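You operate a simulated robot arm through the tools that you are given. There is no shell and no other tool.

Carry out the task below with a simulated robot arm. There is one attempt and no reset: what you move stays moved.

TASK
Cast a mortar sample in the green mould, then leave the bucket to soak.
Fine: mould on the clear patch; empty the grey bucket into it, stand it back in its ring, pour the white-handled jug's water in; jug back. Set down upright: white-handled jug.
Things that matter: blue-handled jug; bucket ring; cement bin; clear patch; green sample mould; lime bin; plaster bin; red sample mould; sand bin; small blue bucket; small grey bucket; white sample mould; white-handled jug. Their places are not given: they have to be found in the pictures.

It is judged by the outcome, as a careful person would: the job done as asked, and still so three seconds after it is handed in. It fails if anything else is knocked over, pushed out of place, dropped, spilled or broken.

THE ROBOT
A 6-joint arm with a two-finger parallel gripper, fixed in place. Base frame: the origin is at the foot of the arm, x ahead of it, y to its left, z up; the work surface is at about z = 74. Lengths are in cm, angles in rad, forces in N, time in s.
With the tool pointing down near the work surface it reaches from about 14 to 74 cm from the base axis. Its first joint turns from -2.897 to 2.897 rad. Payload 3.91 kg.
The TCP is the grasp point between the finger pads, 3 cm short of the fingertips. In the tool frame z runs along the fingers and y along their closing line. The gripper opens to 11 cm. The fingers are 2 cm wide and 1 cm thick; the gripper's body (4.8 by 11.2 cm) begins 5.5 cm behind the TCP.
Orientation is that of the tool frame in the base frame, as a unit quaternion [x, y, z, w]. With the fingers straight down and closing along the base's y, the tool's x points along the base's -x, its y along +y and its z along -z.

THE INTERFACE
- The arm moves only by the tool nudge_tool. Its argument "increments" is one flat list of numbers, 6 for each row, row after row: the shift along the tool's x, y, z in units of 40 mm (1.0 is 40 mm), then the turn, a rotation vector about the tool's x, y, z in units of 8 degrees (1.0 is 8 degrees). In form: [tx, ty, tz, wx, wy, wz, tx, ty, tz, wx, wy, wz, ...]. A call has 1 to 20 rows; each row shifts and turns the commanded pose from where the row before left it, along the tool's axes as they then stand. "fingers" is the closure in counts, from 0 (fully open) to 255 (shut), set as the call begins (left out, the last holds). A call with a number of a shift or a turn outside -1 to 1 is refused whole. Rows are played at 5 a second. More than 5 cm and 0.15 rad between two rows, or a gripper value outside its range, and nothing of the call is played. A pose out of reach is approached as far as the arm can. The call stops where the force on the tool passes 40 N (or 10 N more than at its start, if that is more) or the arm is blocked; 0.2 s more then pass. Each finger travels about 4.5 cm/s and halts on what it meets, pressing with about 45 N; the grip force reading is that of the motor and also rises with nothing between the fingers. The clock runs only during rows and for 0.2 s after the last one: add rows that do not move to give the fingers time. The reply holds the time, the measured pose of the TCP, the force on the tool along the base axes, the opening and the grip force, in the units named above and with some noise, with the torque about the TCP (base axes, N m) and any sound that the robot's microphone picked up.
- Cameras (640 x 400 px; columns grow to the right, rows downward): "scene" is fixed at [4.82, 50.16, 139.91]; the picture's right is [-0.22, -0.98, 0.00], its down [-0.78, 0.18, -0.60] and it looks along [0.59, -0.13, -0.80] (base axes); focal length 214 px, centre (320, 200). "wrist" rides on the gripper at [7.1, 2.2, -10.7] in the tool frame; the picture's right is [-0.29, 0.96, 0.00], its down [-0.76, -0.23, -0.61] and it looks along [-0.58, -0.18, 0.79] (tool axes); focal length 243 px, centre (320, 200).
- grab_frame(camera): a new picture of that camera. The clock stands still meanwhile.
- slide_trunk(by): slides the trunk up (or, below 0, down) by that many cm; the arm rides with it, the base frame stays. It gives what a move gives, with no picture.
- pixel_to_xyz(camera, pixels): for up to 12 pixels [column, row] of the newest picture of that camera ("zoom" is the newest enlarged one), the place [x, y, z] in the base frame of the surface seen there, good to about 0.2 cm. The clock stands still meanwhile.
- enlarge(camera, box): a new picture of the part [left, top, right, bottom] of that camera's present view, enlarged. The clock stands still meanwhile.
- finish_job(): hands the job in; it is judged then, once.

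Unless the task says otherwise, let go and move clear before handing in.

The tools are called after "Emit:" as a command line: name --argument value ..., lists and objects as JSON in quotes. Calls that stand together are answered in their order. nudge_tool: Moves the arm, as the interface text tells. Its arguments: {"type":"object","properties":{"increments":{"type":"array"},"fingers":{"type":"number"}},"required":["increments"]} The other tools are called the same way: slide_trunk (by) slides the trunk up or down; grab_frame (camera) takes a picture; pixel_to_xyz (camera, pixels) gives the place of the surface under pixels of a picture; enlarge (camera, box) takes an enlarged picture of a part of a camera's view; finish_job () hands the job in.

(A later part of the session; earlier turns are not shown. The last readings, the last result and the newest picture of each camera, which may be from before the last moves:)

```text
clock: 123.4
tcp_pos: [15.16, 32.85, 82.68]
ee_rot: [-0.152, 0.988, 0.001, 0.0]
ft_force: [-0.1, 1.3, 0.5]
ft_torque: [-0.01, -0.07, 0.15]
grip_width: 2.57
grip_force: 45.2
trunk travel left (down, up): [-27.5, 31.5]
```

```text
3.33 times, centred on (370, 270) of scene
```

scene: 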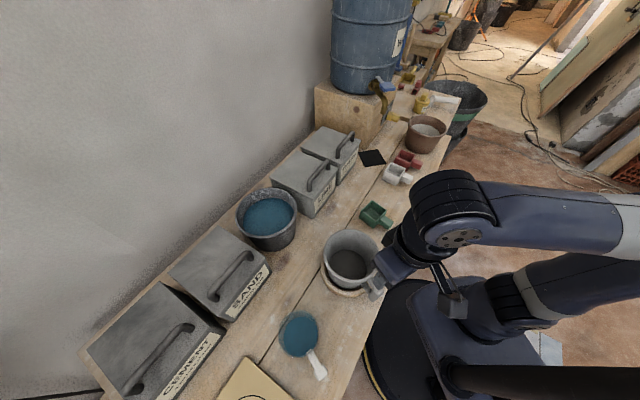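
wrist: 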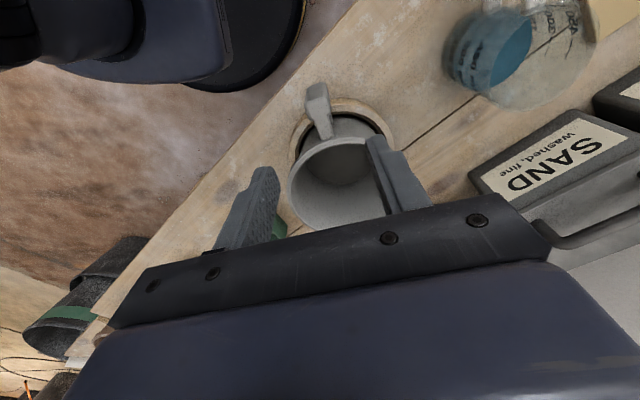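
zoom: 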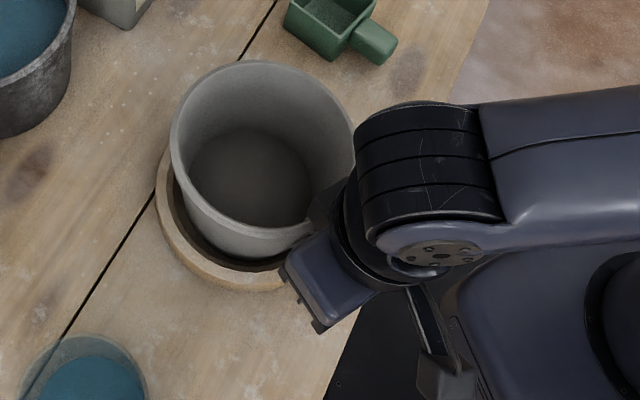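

Gripped at 2.57 cm; the bucket slid only a few millimetres within its ring. I'll lift 2 cm and check weight and level.

Emit:
nudge_tool --increments '[0, 0, -0.25, 0, 0, 0, 0, 0, -0.25, 0, 0, 0, 0, 0, 0, 0, 0, 0]'

Emit:
enlarge --camera "scene" --box '[310, 210, 430, 330]'

```text
clock: 124.2
tcp_pos: [15.09, 32.95, 84.73]
ee_rot: [-0.152, 0.988, 0.001, 0.0]
ft_force: [-0.5, 0.0, -2.5]
ft_torque: [-0.08, 0.19, 0.02]
grip_width: 2.57
grip_force: 44.8
trunk travel left (down, up): [-27.5, 31.5]
```

```text
3.33 times, centred on (370, 270) of scene
```

zoom: 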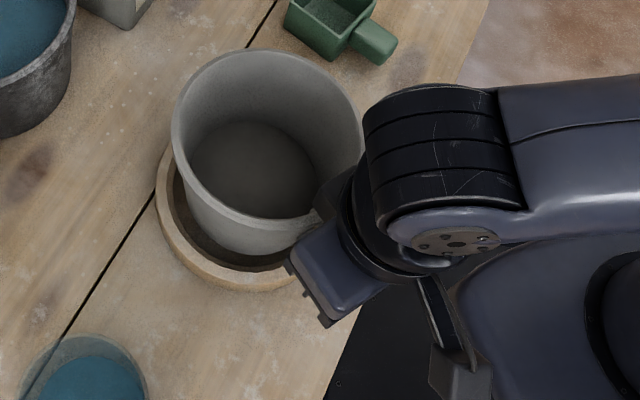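

The load is only about 2.5 N and the bucket stays level. I'll lift it well clear, turn it so the handle is on the left of the mould, and bring it near the mould.

Emit:
nudge_tool --increments '[0, 0, -0.5, 0, 0, 0, 0, 0, -0.8, 0, 0, 0, 0, 0, -0.8, 0, 0, 0, 0, 0, -0.8, 0, 0, 0, 0, 0, -0.8, 0, 0, 0, 0, 0, -0.8, 0, 0, 0, 0, 0, -0.07, 0, 0, 0]'

Emit:
nudge_tool --increments '[0, 0, 0, 0, 0, 0.5, 0, 0, 0, 0, 0, 0.8, 0, 0, 0, 0, 0, 0.8, 0, 0, 0, 0, 0, 0.8, 0, 0, 0, 0, 0, 0.8, 0, 0, 0, 0, 0, 0.8, 0, 0, 0, 0, 0, 0.8, 0, 0, 0, 0, 0, 0.8, 0, 0, 0, 0, 0, 0.8, 0, 0, 0, 0, 0, 0.49]'

Emit:
grab_frame --camera "scene"

```text
clock: 125.8
tcp_pos: [14.98, 32.91, 103.06]
ee_rot: [-0.152, 0.988, 0.0, 0.001]
ft_force: [-0.1, 0.0, -3.3]
ft_torque: [-0.06, 0.21, -0.01]
grip_width: 2.56
grip_force: 44.7
trunk travel left (down, up): [-27.5, 31.5]
```

```text
clock: 128.0
tcp_pos: [14.92, 32.8, 103.01]
ee_rot: [0.356, 0.935, 0.0, 0.0]
ft_force: [-0.7, -0.3, -3.0]
ft_torque: [0.17, 0.16, -0.03]
grip_width: 2.57
grip_force: 45.1
trunk travel left (down, up): [-27.5, 31.5]
```

```text
taken
```

scene: 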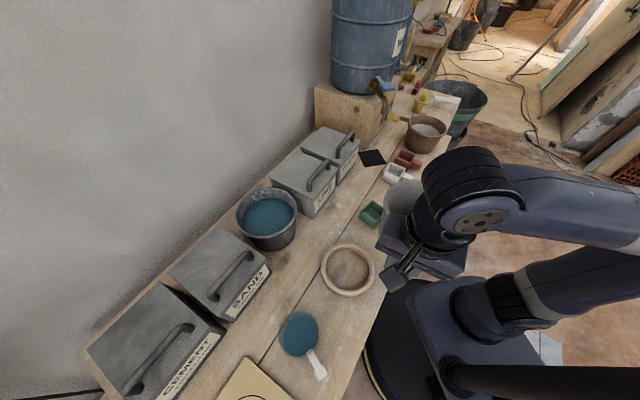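

The ring is now empty and fully visible at scene (347,270). I'll measure it for the return placement.

Emit:
enlarge --camera "scene" --box '[310, 235, 385, 305]'

Emit:
pixel_to_xyz --camera "scene" --pixels '[[322, 266], [373, 268], [349, 244], [346, 294], [348, 268], [328, 266], [368, 268], [349, 250], [347, 288], [340, 275], [358, 260]]'

```text
5.71 times, centred on (348, 270) of scene
```

zoom: 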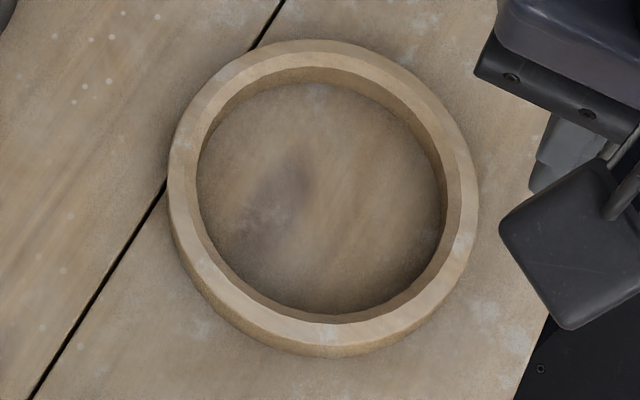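

```text
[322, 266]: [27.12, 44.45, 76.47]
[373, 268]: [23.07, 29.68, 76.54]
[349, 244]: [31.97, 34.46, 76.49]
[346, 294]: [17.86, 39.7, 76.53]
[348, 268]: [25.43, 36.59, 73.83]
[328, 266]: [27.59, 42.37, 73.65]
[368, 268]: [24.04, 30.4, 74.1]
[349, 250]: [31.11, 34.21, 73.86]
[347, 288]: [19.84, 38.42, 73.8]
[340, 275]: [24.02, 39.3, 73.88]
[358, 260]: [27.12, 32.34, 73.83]
```

Ring centre is about (25.0,37.1), inner radius ≈6.8, top z=76.5. I'll now move the bucket to the pre-pour position beside and above the mould.

Emit:
nudge_tool --increments '[-0.4, 0.31, 0, 0, 0, 0, -0.65, 0.51, 0, 0, 0, 0, -0.65, 0.51, 0, 0, 0, 0, -0.65, 0.51, 0, 0, 0, 0, -0.65, 0.51, 0, 0, 0, 0, -0.65, 0.51, 0, 0, 0, 0, -0.25, 0.2, 0, 0, 0, 0]'

Emit:
grab_frame --camera "scene"

Emit:
grab_frame --camera "wrist"

```text
clock: 129.6
tcp_pos: [35.18, 31.66, 103.04]
ee_rot: [0.355, 0.935, 0.0, -0.001]
ft_force: [-0.1, 0.3, -2.0]
ft_torque: [0.17, 0.15, 0.02]
grip_width: 2.59
grip_force: 44.8
trunk travel left (down, up): [-27.5, 31.5]
```

```text
taken
```

scene: 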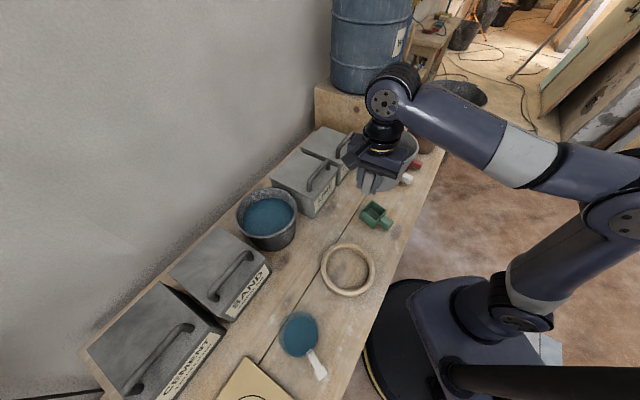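

```text
taken
```

wrist: 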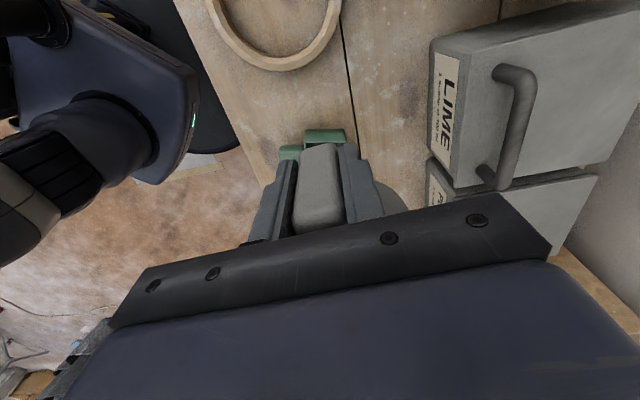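

The bucket is level at the pre-pour position with the mould just visible below its handle (wrist (330,135)). I'll tip it in 4° steps to 60° at this safe height and check for reach problems.

Emit:
nudge_tool --increments '[0, 0, 0, -0.5, 0, 0, 0, 0, 0, -0.5, 0, 0, 0, 0, 0, -0.5, 0, 0, 0, 0, 0, -0.5, 0, 0, 0, 0, 0, -0.5, 0, 0, 0, 0, 0, -0.5, 0, 0, 0, 0, 0, -0.5, 0, 0, 0, 0, 0, -0.5, 0, 0, 0, 0, 0, -0.5, 0, 0, 0, 0, 0, -0.5, 0, 0]'

Emit:
grab_frame --camera "scene"

Emit:
enlarge --camera "scene" --box '[320, 110, 460, 250]'

```text
clock: 131.8
tcp_pos: [34.81, 31.66, 103.05]
ee_rot: [0.334, 0.878, 0.322, 0.121]
ft_force: [0.1, -0.1, -2.7]
ft_torque: [0.12, 0.26, 0.0]
grip_width: 2.59
grip_force: 45.0
trunk travel left (down, up): [-27.5, 31.5]
```

```text
taken
```

scene: 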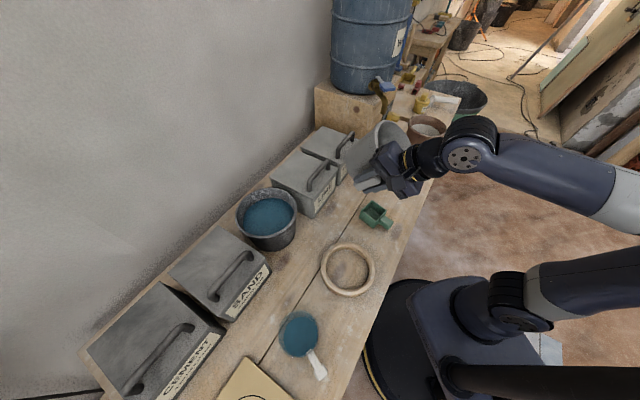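

```text
2.86 times, centred on (390, 180) of scene
```

zoom: 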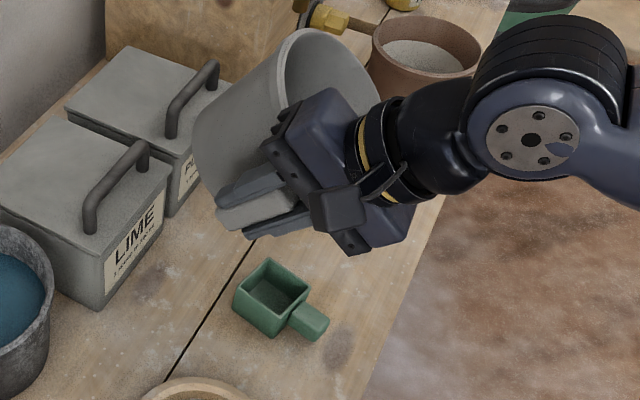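

40° of tilt reached cleanly. I'll measure the forearm's line and slope here to know where the tool will line up with it.

Emit:
pixel_to_xyz --camera "scene" --pixels '[[510, 138], [510, 178], [550, 147], [550, 190], [590, 160], [590, 205], [620, 170], [620, 220], [465, 160], [440, 155], [425, 170], [400, 175]]'

```text
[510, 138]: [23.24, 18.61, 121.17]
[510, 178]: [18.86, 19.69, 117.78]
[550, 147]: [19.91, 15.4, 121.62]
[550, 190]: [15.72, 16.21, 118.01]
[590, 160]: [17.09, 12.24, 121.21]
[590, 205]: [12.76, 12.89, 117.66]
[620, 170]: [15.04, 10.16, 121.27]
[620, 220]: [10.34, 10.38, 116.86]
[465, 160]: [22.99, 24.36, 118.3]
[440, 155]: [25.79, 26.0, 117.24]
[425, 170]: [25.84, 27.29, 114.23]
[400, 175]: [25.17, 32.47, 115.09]
```

The forearm is level here, so lowering the bucket first will move the alignment point to an earlier, harmless tilt. I'll lower 11 cm at this 40° tilt; the bucket's lowest point stays about 3 cm above the mould.

Emit:
nudge_tool --increments '[0, -0.44, 0.53, 0, 0, 0, 0, -0.44, 0.53, 0, 0, 0, 0, -0.44, 0.53, 0, 0, 0, 0, -0.44, 0.53, 0, 0, 0]'

Emit:
enlarge --camera "scene" --box '[320, 110, 460, 250]'

Emit:
grab_frame --camera "scene"

```text
clock: 132.8
tcp_pos: [34.9, 31.88, 92.02]
ee_rot: [0.334, 0.878, 0.321, 0.121]
ft_force: [0.2, -0.2, -2.1]
ft_torque: [0.18, 0.23, 0.0]
grip_width: 2.59
grip_force: 44.9
trunk travel left (down, up): [-27.5, 31.5]
```

```text
2.86 times, centred on (390, 180) of scene
```

zoom: 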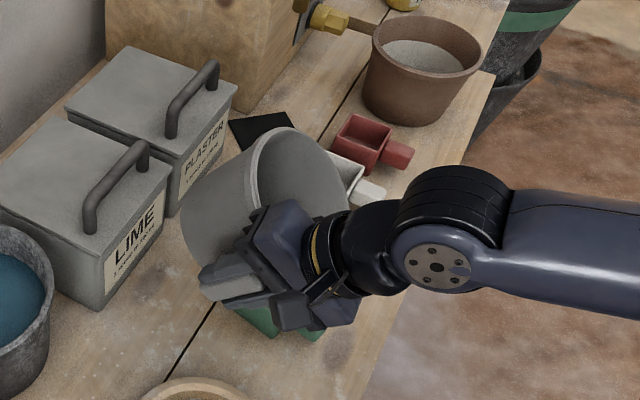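

```text
taken
```

scene: 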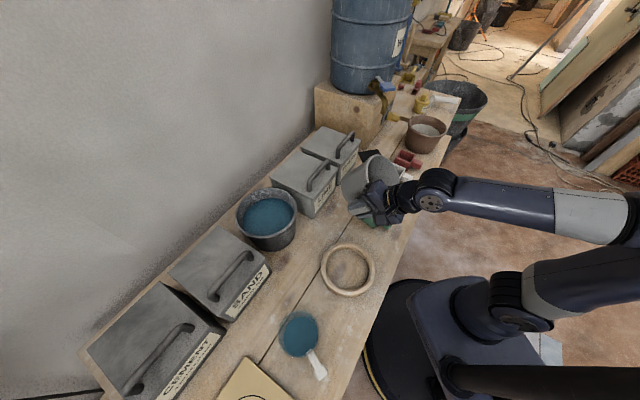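

The bucket hovers over the mould at 40°. I'll continue tipping in 4° steps to 64° and watch for flags.

Emit:
nudge_tool --increments '[0, 0, 0, -0.5, 0, 0, 0, 0, 0, -0.5, 0, 0, 0, 0, 0, -0.5, 0, 0, 0, 0, 0, -0.5, 0, 0]'

Emit:
grab_frame --camera "wrist"

Emit:
enlarge --camera "scene" --box '[320, 110, 460, 250]'

```text
clock: 133.8
tcp_pos: [34.93, 31.76, 92.11]
ee_rot: [0.313, 0.825, 0.441, 0.167]
ft_force: [-0.3, 0.3, -2.8]
ft_torque: [0.13, 0.21, -0.01]
grip_width: 2.58
grip_force: 44.8
trunk travel left (down, up): [-27.5, 31.5]
```

```text
taken
```

wrist: 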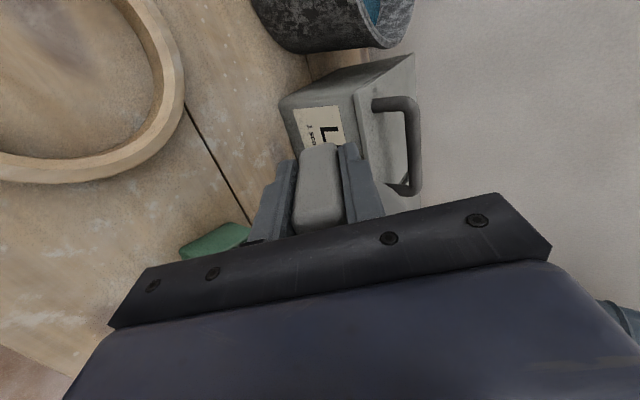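

```text
2.86 times, centred on (390, 180) of scene
```

zoom: 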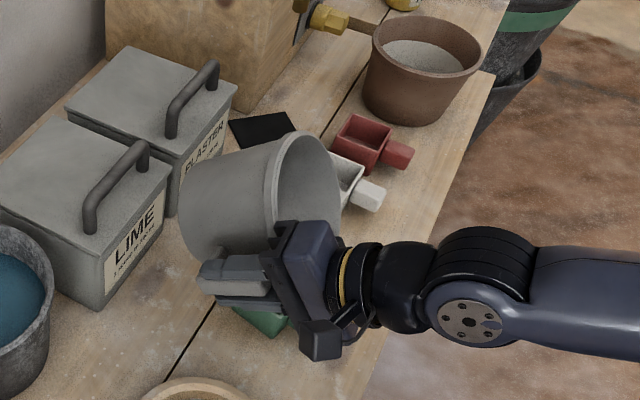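

56° with no drift. I'll go on in small steps.

Emit:
nudge_tool --increments '[0, 0, 0, -0.4, 0, 0, 0, 0, 0, -0.4, 0, 0, 0, 0, 0, -0.4, 0, 0]'

Emit:
pixel_to_xyz --camera "scene" --pixels '[[450, 205], [430, 215]]'

Emit:
grab_frame --camera "scene"

```text
clock: 134.6
tcp_pos: [34.74, 31.81, 91.98]
ee_rot: [0.299, 0.784, 0.508, 0.192]
ft_force: [-0.3, 0.0, -1.9]
ft_torque: [0.13, 0.23, 0.04]
grip_width: 2.55
grip_force: 44.6
trunk travel left (down, up): [-27.5, 31.5]
```

```text
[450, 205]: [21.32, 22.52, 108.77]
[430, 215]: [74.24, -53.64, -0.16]
```

```text
taken
```

scene: 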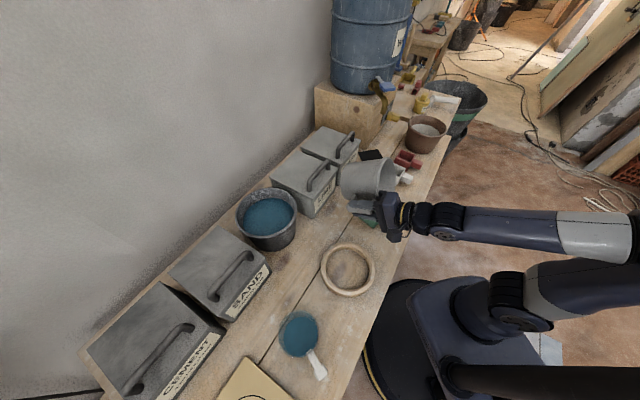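

65.8° and still on target. I'll check the forearm line and slope again before going further.

Emit:
pixel_to_xyz --camera "scene" --pixels '[[480, 210], [480, 238], [520, 213], [520, 245], [560, 215], [560, 250], [600, 215], [600, 258], [420, 210], [405, 215], [445, 220], [390, 215]]'

Emit:
enlarge --camera "scene" --box '[320, 130, 440, 250]'

```text
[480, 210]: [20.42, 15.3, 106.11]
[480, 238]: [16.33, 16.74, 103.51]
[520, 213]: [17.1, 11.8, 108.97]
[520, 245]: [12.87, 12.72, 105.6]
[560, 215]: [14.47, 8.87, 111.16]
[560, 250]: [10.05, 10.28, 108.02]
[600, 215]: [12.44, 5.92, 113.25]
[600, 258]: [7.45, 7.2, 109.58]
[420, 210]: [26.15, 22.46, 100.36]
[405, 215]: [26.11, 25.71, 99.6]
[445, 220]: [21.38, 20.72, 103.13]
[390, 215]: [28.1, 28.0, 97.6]
```

```text
3.33 times, centred on (380, 190) of scene
```

zoom: 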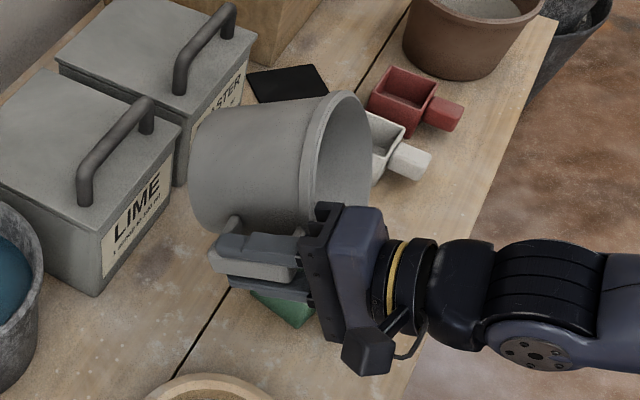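

The tool is now passing its alignment with the forearm smoothly (both at azimuth ≈48°, slope ≈25°). Before mortar can flow I'll shift the bucket 2.3 cm outward and lower 3.5 cm so the lip sits just above the mould's centre.

Emit:
nudge_tool --increments '[0, -0.283, 0.44, 0, 0, 0, 0, -0.283, 0.44, 0, 0, 0]'

Emit:
enlarge --camera "scene" --box '[330, 140, 430, 240]'

Emit:
grab_frame --camera "wrist"

```text
clock: 135.2
tcp_pos: [36.36, 33.41, 88.39]
ee_rot: [0.299, 0.785, 0.508, 0.192]
ft_force: [-0.5, -0.2, -2.1]
ft_torque: [0.1, 0.23, 0.0]
grip_width: 2.59
grip_force: 45.4
trunk travel left (down, up): [-27.5, 31.5]
```

```text
4.00 times, centred on (380, 190) of scene
```

zoom: 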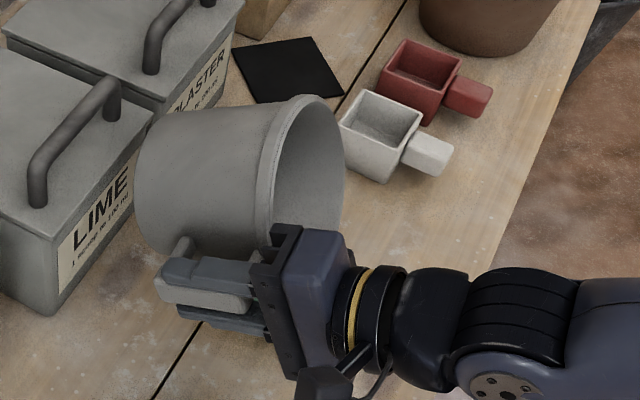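

```text
taken
```

wrist: 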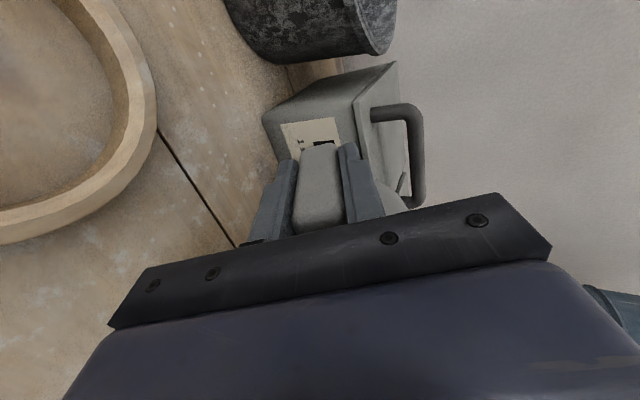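

The mould is hidden behind the gripper from both cameras, so I'll verify the bucket's rim position in 3D from visible rim points before pouring.

Emit:
pixel_to_xyz --camera "zoom" --pixels '[[300, 97], [315, 98], [330, 115], [340, 145], [343, 175], [340, 205], [265, 175], [262, 205], [275, 130], [285, 112], [140, 180], [200, 255]]'

```text
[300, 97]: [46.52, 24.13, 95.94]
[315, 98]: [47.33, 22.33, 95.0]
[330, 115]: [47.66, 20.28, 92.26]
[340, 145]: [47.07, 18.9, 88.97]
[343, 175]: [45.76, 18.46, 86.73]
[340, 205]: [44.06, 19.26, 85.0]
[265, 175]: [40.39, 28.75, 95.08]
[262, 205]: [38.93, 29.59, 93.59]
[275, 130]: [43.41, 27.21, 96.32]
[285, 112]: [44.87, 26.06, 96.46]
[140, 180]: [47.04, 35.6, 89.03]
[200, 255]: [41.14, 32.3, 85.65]
```

The rim fit agrees with the plan: at 80° tilt the lip will be at about (40.9,22.7), right over the mould's centre. I'll lower 1.3 cm and tip slowly to about 78°.

Emit:
nudge_tool --increments '[0, -0.297, 0.132, 0, 0, 0, 0, 0, 0, -0.4, 0, 0, 0, 0, 0, -0.4, 0, 0, 0, 0, 0, -0.4, 0, 0, 0, 0, 0, -0.3, 0, 0]'

Emit:
grab_frame --camera "scene"

Emit:
enlarge --camera "scene" --box '[330, 140, 430, 240]'

```text
clock: 136.4
tcp_pos: [36.49, 33.5, 87.05]
ee_rot: [0.276, 0.728, 0.586, 0.224]
ft_force: [0.3, 0.4, -2.5]
ft_torque: [0.07, 0.24, 0.03]
grip_width: 2.61
grip_force: 45.1
trunk travel left (down, up): [-27.5, 31.5]
```

```text
taken
```

scene: 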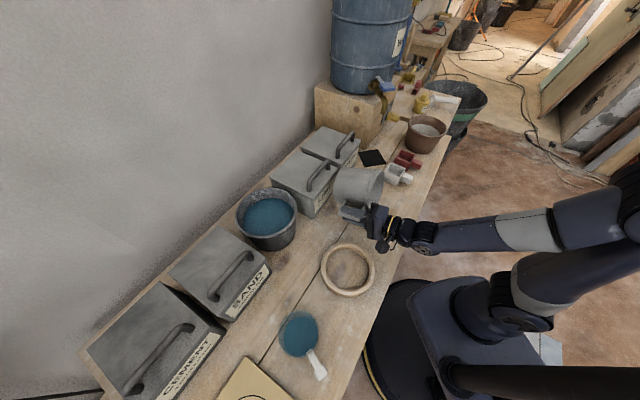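

```text
4.00 times, centred on (380, 190) of scene
```

zoom: 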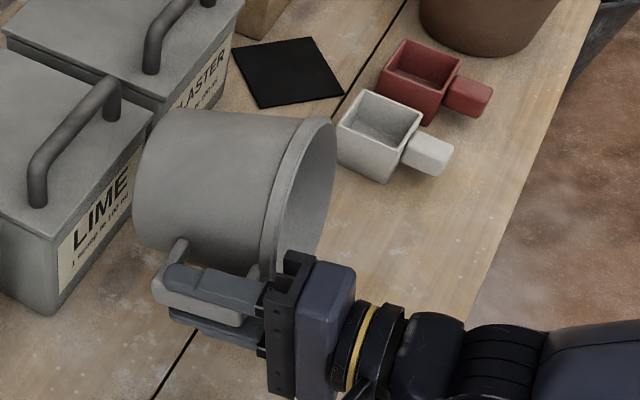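

77.7° with the rim on target and no flow seen yet. I'll proceed in 2° steps, checking each time.

Emit:
nudge_tool --increments '[0, 0, 0, -0.25, 0, 0, 0, 0, 0, -0.25, 0, 0, 0, 0, 0, 0, 0, 0]'

Emit:
enlarge --camera "scene" --box '[340, 160, 420, 240]'

```text
clock: 137.2
tcp_pos: [36.34, 33.48, 87.23]
ee_rot: [0.27, 0.707, 0.611, 0.231]
ft_force: [-0.8, -0.1, -2.8]
ft_torque: [0.12, 0.22, -0.02]
grip_width: 2.57
grip_force: 45.2
trunk travel left (down, up): [-27.5, 31.5]
```

```text
5.00 times, centred on (380, 200) of scene
```

zoom: 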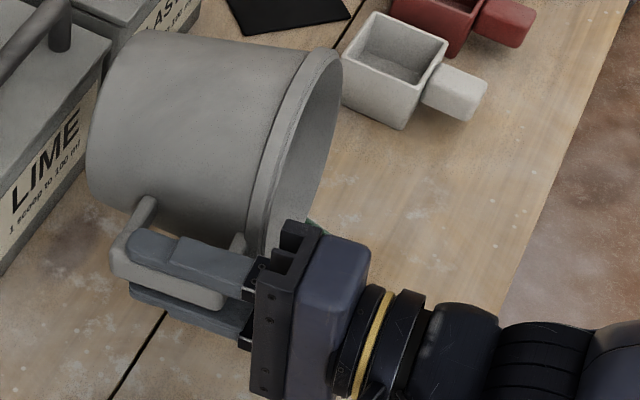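

81.6°, a sliver of the green mould shows right under the lip at zoom (313,223). Continuing in 2° steps.

Emit:
nudge_tool --increments '[0, 0, 0, -0.25, 0, 0, 0, 0, 0, -0.25, 0, 0, 0, 0, 0, 0, 0, 0]'

Emit:
enlarge --camera "scene" --box '[340, 160, 420, 240]'

```text
clock: 138.0
tcp_pos: [36.46, 33.46, 87.09]
ee_rot: [0.261, 0.685, 0.636, 0.241]
ft_force: [-0.1, 0.1, -2.3]
ft_torque: [0.09, 0.22, -0.01]
grip_width: 2.57
grip_force: 45.1
trunk travel left (down, up): [-27.5, 31.5]
```

```text
5.00 times, centred on (380, 200) of scene
```

zoom: 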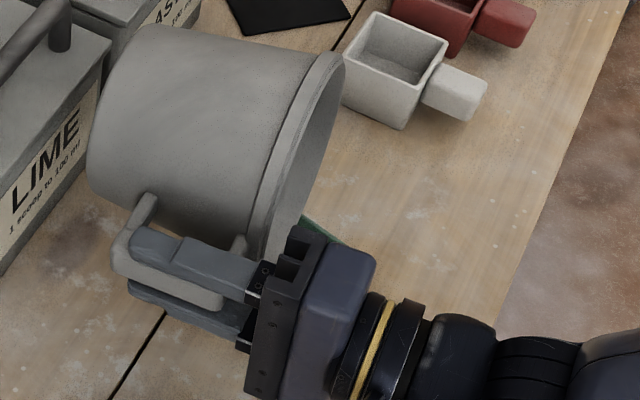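

At 85.7° the mould's edge appears just under the lip, consistent with alignment. I'll continue to about 90° while shifting back slightly to keep the lip over the mould's centre.

Emit:
nudge_tool --increments '[-0.05, 0, -0.06, -0.25, 0, 0, -0.05, 0, -0.06, -0.25, 0, 0, 0, 0, 0, 0, 0, 0]'

Emit:
enlarge --camera "scene" --box '[340, 160, 420, 240]'

```text
clock: 138.8
tcp_pos: [36.33, 32.83, 87.31]
ee_rot: [0.252, 0.662, 0.66, 0.25]
ft_force: [-0.2, 0.1, -2.1]
ft_torque: [0.08, 0.25, 0.0]
grip_width: 2.56
grip_force: 44.9
trunk travel left (down, up): [-27.5, 31.5]
```

```text
5.00 times, centred on (380, 200) of scene
```

zoom: 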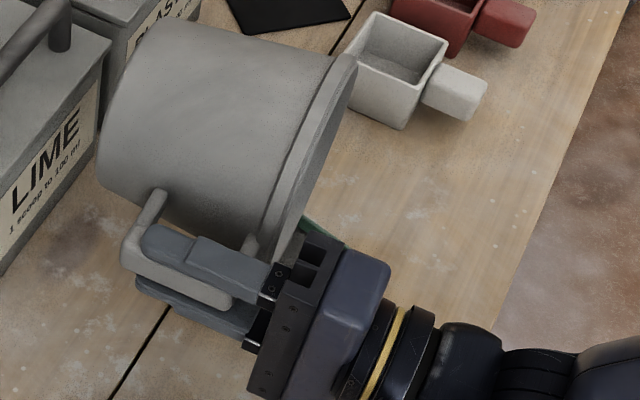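

Now 89.8° and no flow yet, so the mortar is stiff. I'll continue to about 98°, compensating position to keep the lip above the mould.

Emit:
nudge_tool --increments '[0, 0.04, -0.1, -0.5, 0, 0, 0, 0.04, -0.1, -0.5, 0, 0, 0, 0, 0, 0, 0, 0]'

Emit:
enlarge --camera "scene" --box '[340, 160, 420, 240]'

```text
clock: 139.6
tcp_pos: [35.81, 32.27, 87.56]
ee_rot: [0.235, 0.614, 0.705, 0.267]
ft_force: [0.0, -0.2, -2.5]
ft_torque: [0.09, 0.21, -0.02]
grip_width: 2.56
grip_force: 44.9
trunk travel left (down, up): [-27.5, 31.5]
```

```text
5.00 times, centred on (380, 200) of scene
```

zoom: 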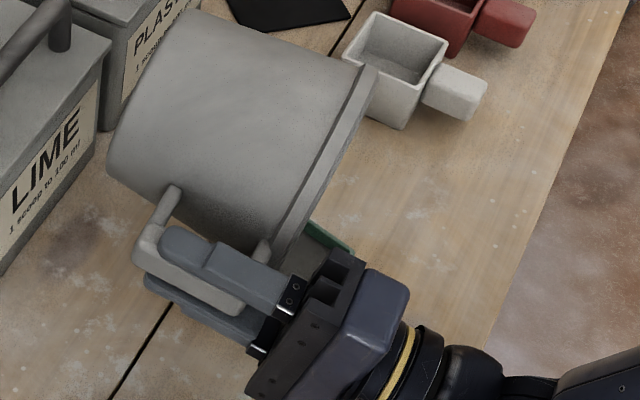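

97.8°: inside the mould at zoom (315,258) I can see something greyish. I'll zoom closer on that spot.

Emit:
enlarge --camera "scene" --box '[362, 195, 402, 225]'

Emit:
pixel_to_xyz --camera "scene" --pixels '[[379, 212], [380, 210], [378, 214], [384, 209], [377, 212], [387, 211]]'

```text
13.33 times, centred on (382, 210) of scene
```

zoom: 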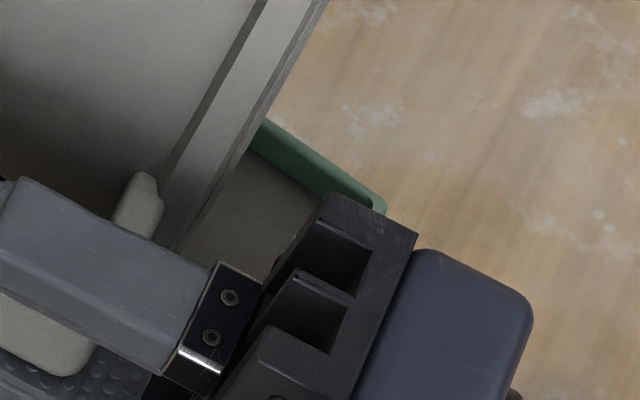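

```text
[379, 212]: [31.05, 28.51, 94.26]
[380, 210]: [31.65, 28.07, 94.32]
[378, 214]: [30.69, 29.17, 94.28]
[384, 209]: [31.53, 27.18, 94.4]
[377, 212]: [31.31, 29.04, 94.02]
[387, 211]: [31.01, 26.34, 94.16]
```

The mould's interior is now grey: mortar has gone in, and it looks close to full. I'll measure its level using the zoom picture.

Emit:
pixel_to_xyz --camera "zoom" --pixels '[[250, 200], [240, 230], [280, 220], [270, 250], [215, 245], [265, 160], [300, 155], [340, 185], [375, 195], [255, 135], [290, 195]]'

```text
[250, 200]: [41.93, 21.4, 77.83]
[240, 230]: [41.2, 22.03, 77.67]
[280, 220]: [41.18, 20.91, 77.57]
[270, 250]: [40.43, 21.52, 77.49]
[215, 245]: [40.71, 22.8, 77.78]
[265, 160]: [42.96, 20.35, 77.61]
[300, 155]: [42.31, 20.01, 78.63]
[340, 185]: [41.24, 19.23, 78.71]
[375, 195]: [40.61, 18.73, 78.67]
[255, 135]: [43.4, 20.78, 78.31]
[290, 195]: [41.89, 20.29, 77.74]
```

Mortar level in the mould is z≈77.7, with the rim at ≈79, so there's about 1.3 cm left. I'll keep tipping gently to 106° to drain the rest, re-centring the lip, and re-measure.

Emit:
nudge_tool --increments '[0, 0.03, -0.2, -0.5, 0, 0, 0, 0.03, -0.15, -0.5, 0, 0, 0, 0, 0, 0, 0, 0, 0, 0, 0, 0, 0, 0]'

Emit:
enlarge --camera "scene" --box '[362, 195, 402, 225]'

Emit:
pixel_to_xyz --camera "zoom" --pixels '[[250, 200], [240, 230], [280, 220], [265, 180], [290, 195], [300, 210]]'

```text
clock: 140.6
tcp_pos: [34.97, 31.23, 87.42]
ee_rot: [0.214, 0.564, 0.745, 0.283]
ft_force: [-0.2, 0.1, -2.6]
ft_torque: [0.13, 0.23, -0.02]
grip_width: 2.57
grip_force: 44.6
trunk travel left (down, up): [-27.5, 31.5]
```

```text
13.33 times, centred on (382, 210) of scene
```

zoom: 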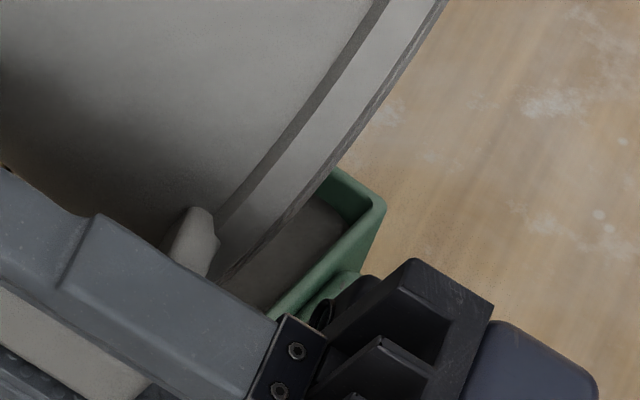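

```text
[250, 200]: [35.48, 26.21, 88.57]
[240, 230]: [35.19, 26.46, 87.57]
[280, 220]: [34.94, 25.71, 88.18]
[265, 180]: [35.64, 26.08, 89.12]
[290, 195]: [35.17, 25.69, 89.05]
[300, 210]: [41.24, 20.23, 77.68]
```

The level is unchanged at 77.7, so the bucket has probably emptied. To be thorough I'll tip on to about 120° over the mould and hold, then look again.

Emit:
nudge_tool --increments '[0, 0.09, -0.092, -0.45, 0, 0, 0, 0.09, -0.092, -0.45, 0, 0, 0, 0.09, -0.092, -0.45, 0, 0, 0, 0.09, -0.092, -0.45, 0, 0, 0, 0, 0, 0, 0, 0, 0, 0, 0, 0, 0, 0, 0, 0, 0, 0, 0, 0]'

Emit:
enlarge --camera "scene" --box '[340, 160, 420, 240]'

Emit:
enlarge --camera "scene" --box '[362, 195, 402, 225]'

Emit:
pixel_to_xyz --camera "zoom" --pixels '[[300, 210], [310, 220], [320, 215], [330, 210], [300, 230], [340, 200]]'

```text
clock: 142.2
tcp_pos: [33.51, 29.79, 88.38]
ee_rot: [0.178, 0.466, 0.81, 0.307]
ft_force: [0.1, 0.3, -1.7]
ft_torque: [0.11, 0.22, -0.01]
grip_width: 2.59
grip_force: 45.9
trunk travel left (down, up): [-27.5, 31.5]
```

```text
5.00 times, centred on (380, 200) of scene
```

zoom: 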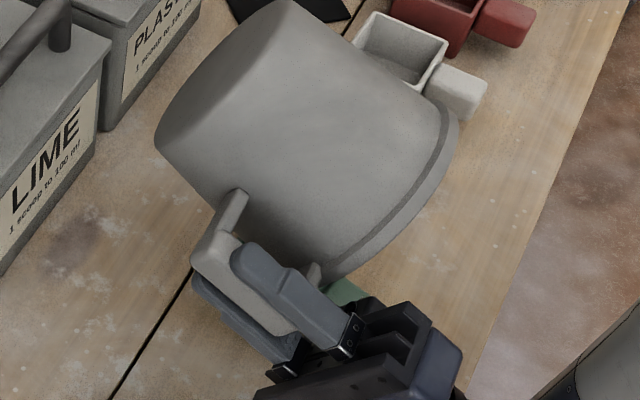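

```text
13.33 times, centred on (382, 210) of scene
```

zoom: 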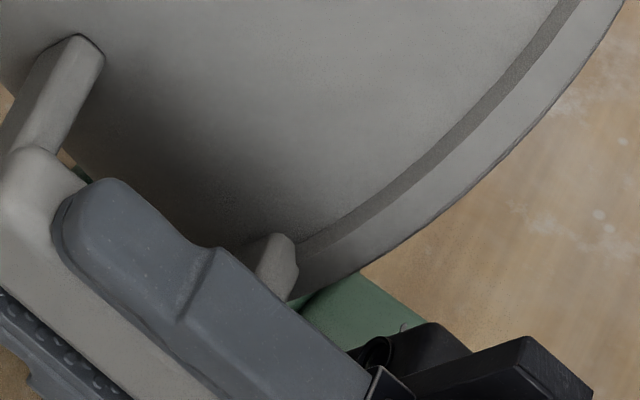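

```text
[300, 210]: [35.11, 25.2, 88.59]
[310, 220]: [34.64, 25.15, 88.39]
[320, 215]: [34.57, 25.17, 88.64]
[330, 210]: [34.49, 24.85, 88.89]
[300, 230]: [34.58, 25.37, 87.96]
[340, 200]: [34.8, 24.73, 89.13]
```

At 120° the bucket is fully inverted over the mould and nothing was touched. I'll raise it 10 cm straight up, then look at the mould and bench before turning it upright.

Emit:
nudge_tool --increments '[0, 0.72, 0.417, 0, 0, 0, 0, 0.72, 0.417, 0, 0, 0, 0, 0.72, 0.417, 0, 0, 0]'

Emit:
enlarge --camera "scene" --box '[330, 140, 430, 260]'

```text
clock: 143.0
tcp_pos: [33.58, 29.84, 98.29]
ee_rot: [0.177, 0.467, 0.81, 0.308]
ft_force: [-0.2, -0.6, -2.6]
ft_torque: [0.13, 0.2, 0.0]
grip_width: 2.62
grip_force: 44.8
trunk travel left (down, up): [-27.5, 31.5]
```

```text
3.33 times, centred on (380, 200) of scene
```

zoom: 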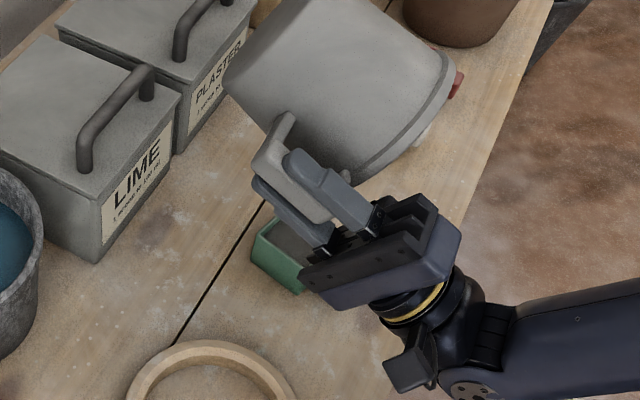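

The mould stands in place with grey mortar visible inside. I'll now turn the bucket upright in small steps.

Emit:
nudge_tool --increments '[0, 0, 0, 0.5, 0, 0, 0, 0, 0, 0.5, 0, 0, 0, 0, 0, 0.5, 0, 0, 0, 0, 0, 0.5, 0, 0, 0, 0, 0, 0.5, 0, 0, 0, 0, 0, 0.5, 0, 0, 0, 0, 0, 0.5, 0, 0, 0, 0, 0, 0.5, 0, 0, 0, 0, 0, 0.5, 0, 0, 0, 0, 0, 0.5, 0, 0, 0, 0, 0, 0.5, 0, 0, 0, 0, 0, 0.5, 0, 0, 0, 0, 0, 0.5, 0, 0, 0, 0, 0, 0.5, 0, 0, 0, 0, 0, 0.5, 0, 0]'

Emit:
nudge_tool --increments '[0, 0, 0, 0.5, 0, 0, 0, 0, 0, 0.5, 0, 0, 0, 0, 0, 0.5, 0, 0, 0, 0, 0, 0.5, 0, 0, 0, 0, 0, 0.5, 0, 0, 0, 0, 0, 0.5, 0, 0, 0, 0, 0, 0.5, 0, 0, 0, 0, 0, 0.5, 0, 0, 0, 0, 0, 0.5, 0, 0, 0, 0, 0, 0.5, 0, 0, 0, 0, 0, 0.5, 0, 0, 0, 0, 0, 0.5, 0, 0, 0, 0, 0, 0.5, 0, 0, 0, 0, 0, 0.5, 0, 0, 0, 0, 0, 0.5, 0, 0]'

Emit:
grab_frame --camera "scene"

Emit:
enlarge --camera "scene" --box '[330, 120, 450, 260]'

```text
clock: 146.2
tcp_pos: [34.17, 29.38, 98.48]
ee_rot: [0.307, 0.786, 0.498, 0.198]
ft_force: [0.1, 0.5, -2.4]
ft_torque: [0.1, 0.26, 0.01]
grip_width: 2.58
grip_force: 45.4
out of reach, approached as far as the arm can: row 12, 13, 14
trunk travel left (down, up): [-27.5, 31.5]
```

```text
clock: 149.4
tcp_pos: [34.27, 29.45, 98.39]
ee_rot: [0.364, 0.93, 0.038, 0.019]
ft_force: [0.4, 0.1, -1.7]
ft_torque: [0.15, 0.13, 0.0]
grip_width: 2.56
grip_force: 44.3
trunk travel left (down, up): [-27.5, 31.5]
```

```text
taken
```

scene: 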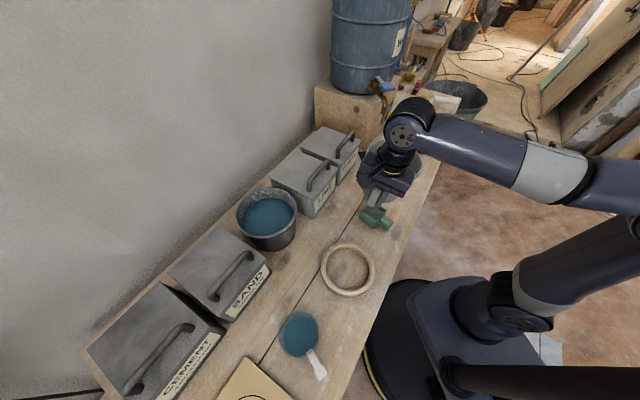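

```text
2.86 times, centred on (390, 190) of scene
```

zoom: 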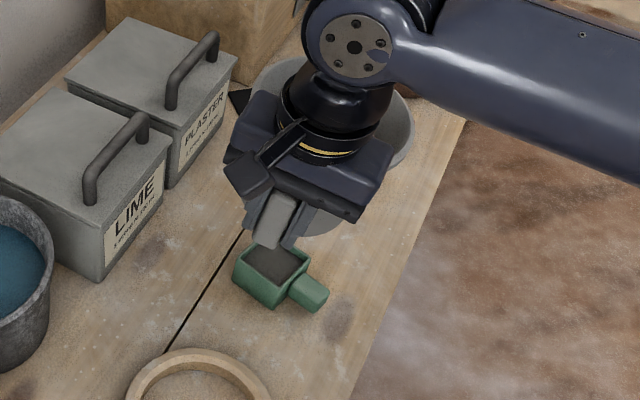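

The bucket is almost upright (about 5° residual) and the mould shows mortar in it with nothing on the bench. I'll level it exactly, travel back to the ring side, and turn back to the original yaw.

Emit:
nudge_tool --increments '[0, 0, -0.3, 0.606, 0.055, 0, 0.4, -0.25, -0.3, 0, 0, 0, 0.7, -0.432, -0.3, 0, 0, 0, 0.7, -0.432, -0.25, 0, 0, 0, 0.7, -0.432, 0, 0, 0, 0, 0.7, -0.432, 0, 0, 0, 0, 0.7, -0.432, 0, 0, 0, 0, 0.28, -0.18, 0, 0, 0, 0]'

Emit:
nudge_tool --increments '[0, 0, 0, 0, 0, -0.5, 0, 0, 0, 0, 0, -0.8, 0, 0, 0, 0, 0, -0.8, 0, 0, 0, 0, 0, -0.8, 0, 0, 0, 0, 0, -0.8, 0, 0, 0, 0, 0, -0.8, 0, 0, 0, 0, 0, -0.8, 0, 0, 0, 0, 0, -0.8, 0, 0, 0, 0, 0, -0.8, 0, 0, 0, 0, 0, -0.62]'

Emit:
grab_frame --camera "scene"

Emit:
enlarge --camera "scene" --box '[310, 180, 430, 310]'

```text
clock: 151.2
tcp_pos: [14.78, 32.98, 102.92]
ee_rot: [0.365, 0.931, 0.001, -0.001]
ft_force: [0.9, -0.5, -2.6]
ft_torque: [0.16, 0.2, -0.04]
grip_width: 2.58
grip_force: 45.0
trunk travel left (down, up): [-27.5, 31.5]
```

```text
clock: 153.4
tcp_pos: [14.84, 33.0, 103.05]
ee_rot: [-0.152, 0.988, 0.001, 0.001]
ft_force: [0.3, -0.3, -2.6]
ft_torque: [-0.06, 0.25, 0.01]
grip_width: 2.59
grip_force: 44.6
trunk travel left (down, up): [-27.5, 31.5]
```

```text
taken
```

scene: 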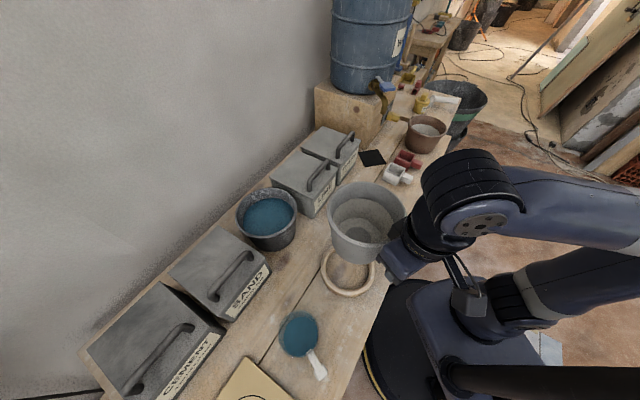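

```text
3.08 times, centred on (370, 245) of scene
```

zoom: 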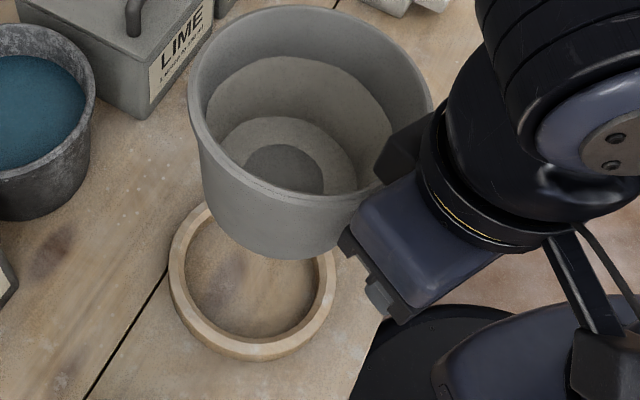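

The bucket now looks empty inside, with just a small disc marking at the floor (zoom (285,170)). I'll zoom in on the interior and measure rim points to find the bucket's centre relative to the TCP.

Emit:
enlarge --camera "scene" --box '[320, 175, 410, 265]'

Emit:
pixel_to_xyz --camera "zoom" --pixels '[[295, 225], [250, 215], [340, 225], [280, 190], [60, 190], [300, 40], [555, 215], [350, 275], [220, 265], [320, 385], [460, 90], [120, 90]]'

```text
4.44 times, centred on (365, 220) of scene
```

zoom: 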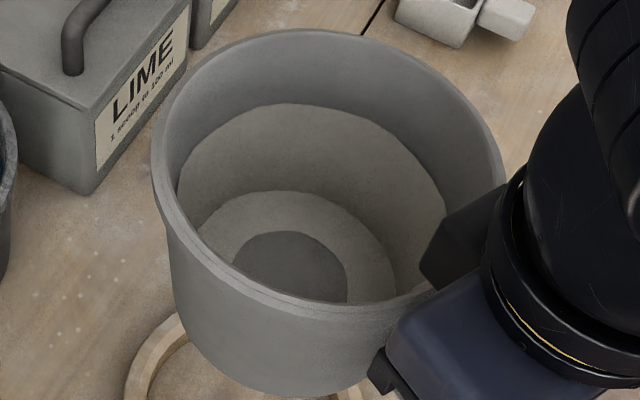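

```text
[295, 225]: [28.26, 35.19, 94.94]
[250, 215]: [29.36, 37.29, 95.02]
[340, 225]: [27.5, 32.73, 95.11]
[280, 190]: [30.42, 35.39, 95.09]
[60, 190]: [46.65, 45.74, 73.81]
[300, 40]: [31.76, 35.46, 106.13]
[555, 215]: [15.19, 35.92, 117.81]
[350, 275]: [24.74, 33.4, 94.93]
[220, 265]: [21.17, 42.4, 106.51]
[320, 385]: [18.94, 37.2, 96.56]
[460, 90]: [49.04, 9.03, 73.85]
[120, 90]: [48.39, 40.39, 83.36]
```

The floor shows only residue film, so the bucket is empty. The rim fit puts the bucket's centre at (24.95,37.1), matching the ring centre (25.0,37.1), so I'll lower it to just above the ring.

Emit:
nudge_tool --increments '[0, 0, 0.7, 0, 0, 0, 0, 0, 0.7, 0, 0, 0, 0, 0, 0.7, 0, 0, 0, 0, 0, 0.7, 0, 0, 0, 0, 0, 0.7, 0, 0, 0, 0, 0, 0.6, 0, 0, 0]'

Emit:
enlarge --camera "scene" --box '[310, 210, 430, 320]'

Emit:
grab_frame --camera "wrist"

```text
clock: 154.8
tcp_pos: [14.96, 33.25, 86.54]
ee_rot: [-0.151, 0.989, 0.002, 0.001]
ft_force: [0.0, -0.2, -2.1]
ft_torque: [-0.09, 0.21, -0.01]
grip_width: 2.58
grip_force: 45.2
trunk travel left (down, up): [-27.5, 31.5]
```

```text
3.64 times, centred on (370, 265) of scene
```

zoom: 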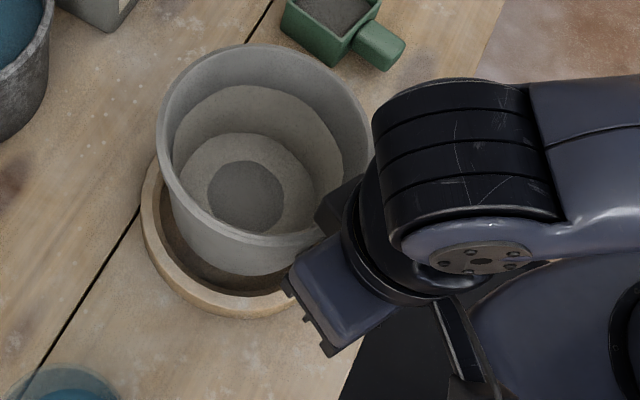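

```text
taken
```

wrist: 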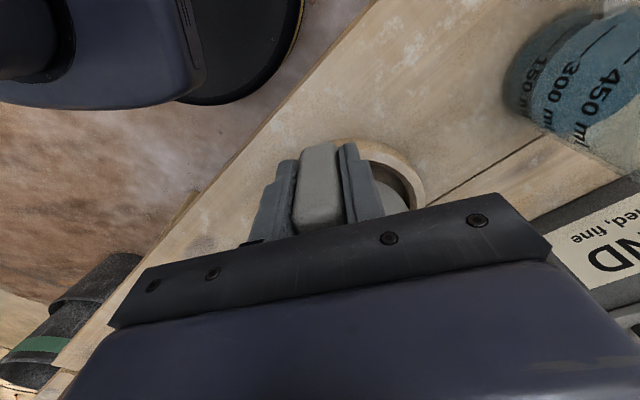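

The bucket base is lined up inside the ring. I'll lower slowly into it, watching the force.

Emit:
nudge_tool --increments '[0, -0.03, 0.12, 0, 0, 0, 0, 0, 0.12, 0, 0, 0, 0, 0, 0.12, 0, 0, 0, 0, 0, 0.12, 0, 0, 0, 0, 0, 0.12, 0, 0, 0, 0, 0, 0.12, 0, 0, 0, 0, 0, 0.1, 0, 0, 0]'

```text
clock: 156.4
tcp_pos: [14.95, 33.11, 83.34]
ee_rot: [-0.151, 0.989, 0.001, 0.001]
ft_force: [0.3, 0.3, -2.3]
ft_torque: [-0.07, 0.22, 0.0]
grip_width: 2.6
grip_force: 45.0
trunk travel left (down, up): [-27.5, 31.5]
```

Emit:
nudge_tool --increments '[0, 0, 0.05, 0, 0, 0, 0, 0, 0.05, 0, 0, 0, 0, 0, 0.04, 0, 0, 0, 0, 0, 0, 0, 0, 0]'

Emit:
enlarge --camera "scene" --box '[310, 210, 430, 320]'

```text
clock: 157.4
tcp_pos: [14.73, 33.05, 82.71]
ee_rot: [-0.151, 0.988, 0.002, 0.001]
ft_force: [0.6, 3.7, 4.5]
ft_torque: [0.01, -0.54, 0.3]
grip_width: 2.57
grip_force: 45.3
trunk travel left (down, up): [-27.5, 31.5]
```

```text
3.64 times, centred on (370, 265) of scene
```

zoom: 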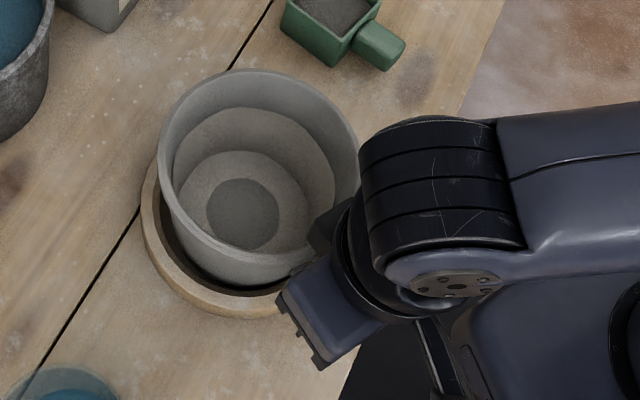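

At z=82.71 (the original seated height) the force changed to +4.5 N, so the bucket is standing in the ring. I'll release and rise, then verify.

Emit:
nudge_tool --increments '[0, 0, 0, 0, 0, 0, 0, 0, 0, 0, 0, 0, 0, 0, 0, 0, 0, 0, 0, 0, 0, 0, 0, 0]' --fingers 120

Emit:
nudge_tool --increments '[0, 0, -0.4, 0, 0, 0, 0, 0, -0.8, 0, 0, 0, 0, 0, -0.8, 0, 0, 0, 0, 0, -0.8, 0, 0, 0, 0, 0, -0.8, 0, 0, 0]'

Emit:
grab_frame --camera "scene"

Emit:
enlarge --camera "scene" --box '[310, 190, 430, 320]'

Emit:
grab_frame --camera "wrist"

```text
clock: 158.4
tcp_pos: [14.87, 33.01, 82.78]
ee_rot: [-0.151, 0.989, 0.002, 0.0]
ft_force: [-0.2, -0.1, -0.5]
ft_torque: [0.0, -0.02, 0.02]
grip_width: 5.82
grip_force: 0.1
trunk travel left (down, up): [-27.5, 31.5]
```

```text
clock: 159.6
tcp_pos: [15.03, 32.86, 97.23]
ee_rot: [-0.151, 0.988, 0.001, 0.0]
ft_force: [-0.3, 0.4, 0.0]
ft_torque: [0.01, 0.0, -0.02]
grip_width: 5.82
grip_force: 0.1
trunk travel left (down, up): [-27.5, 31.5]
```

```text
taken
```

scene: 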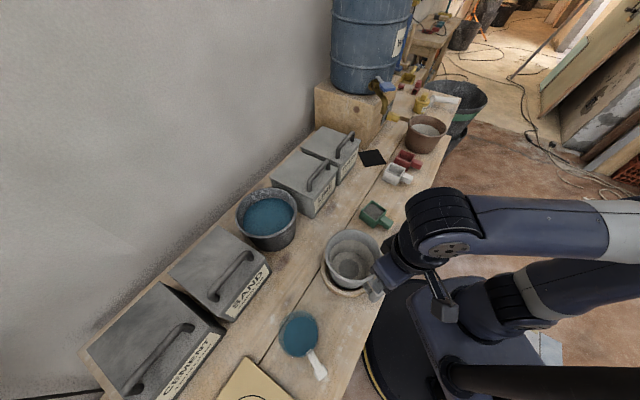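

```text
3.08 times, centred on (370, 255) of scene
```

zoom: 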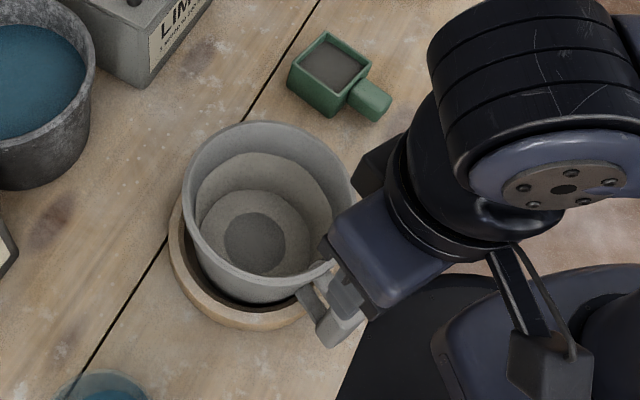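

```text
taken
```

wrist: 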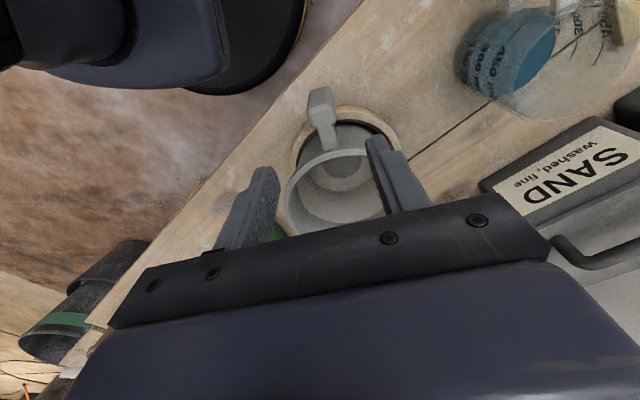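

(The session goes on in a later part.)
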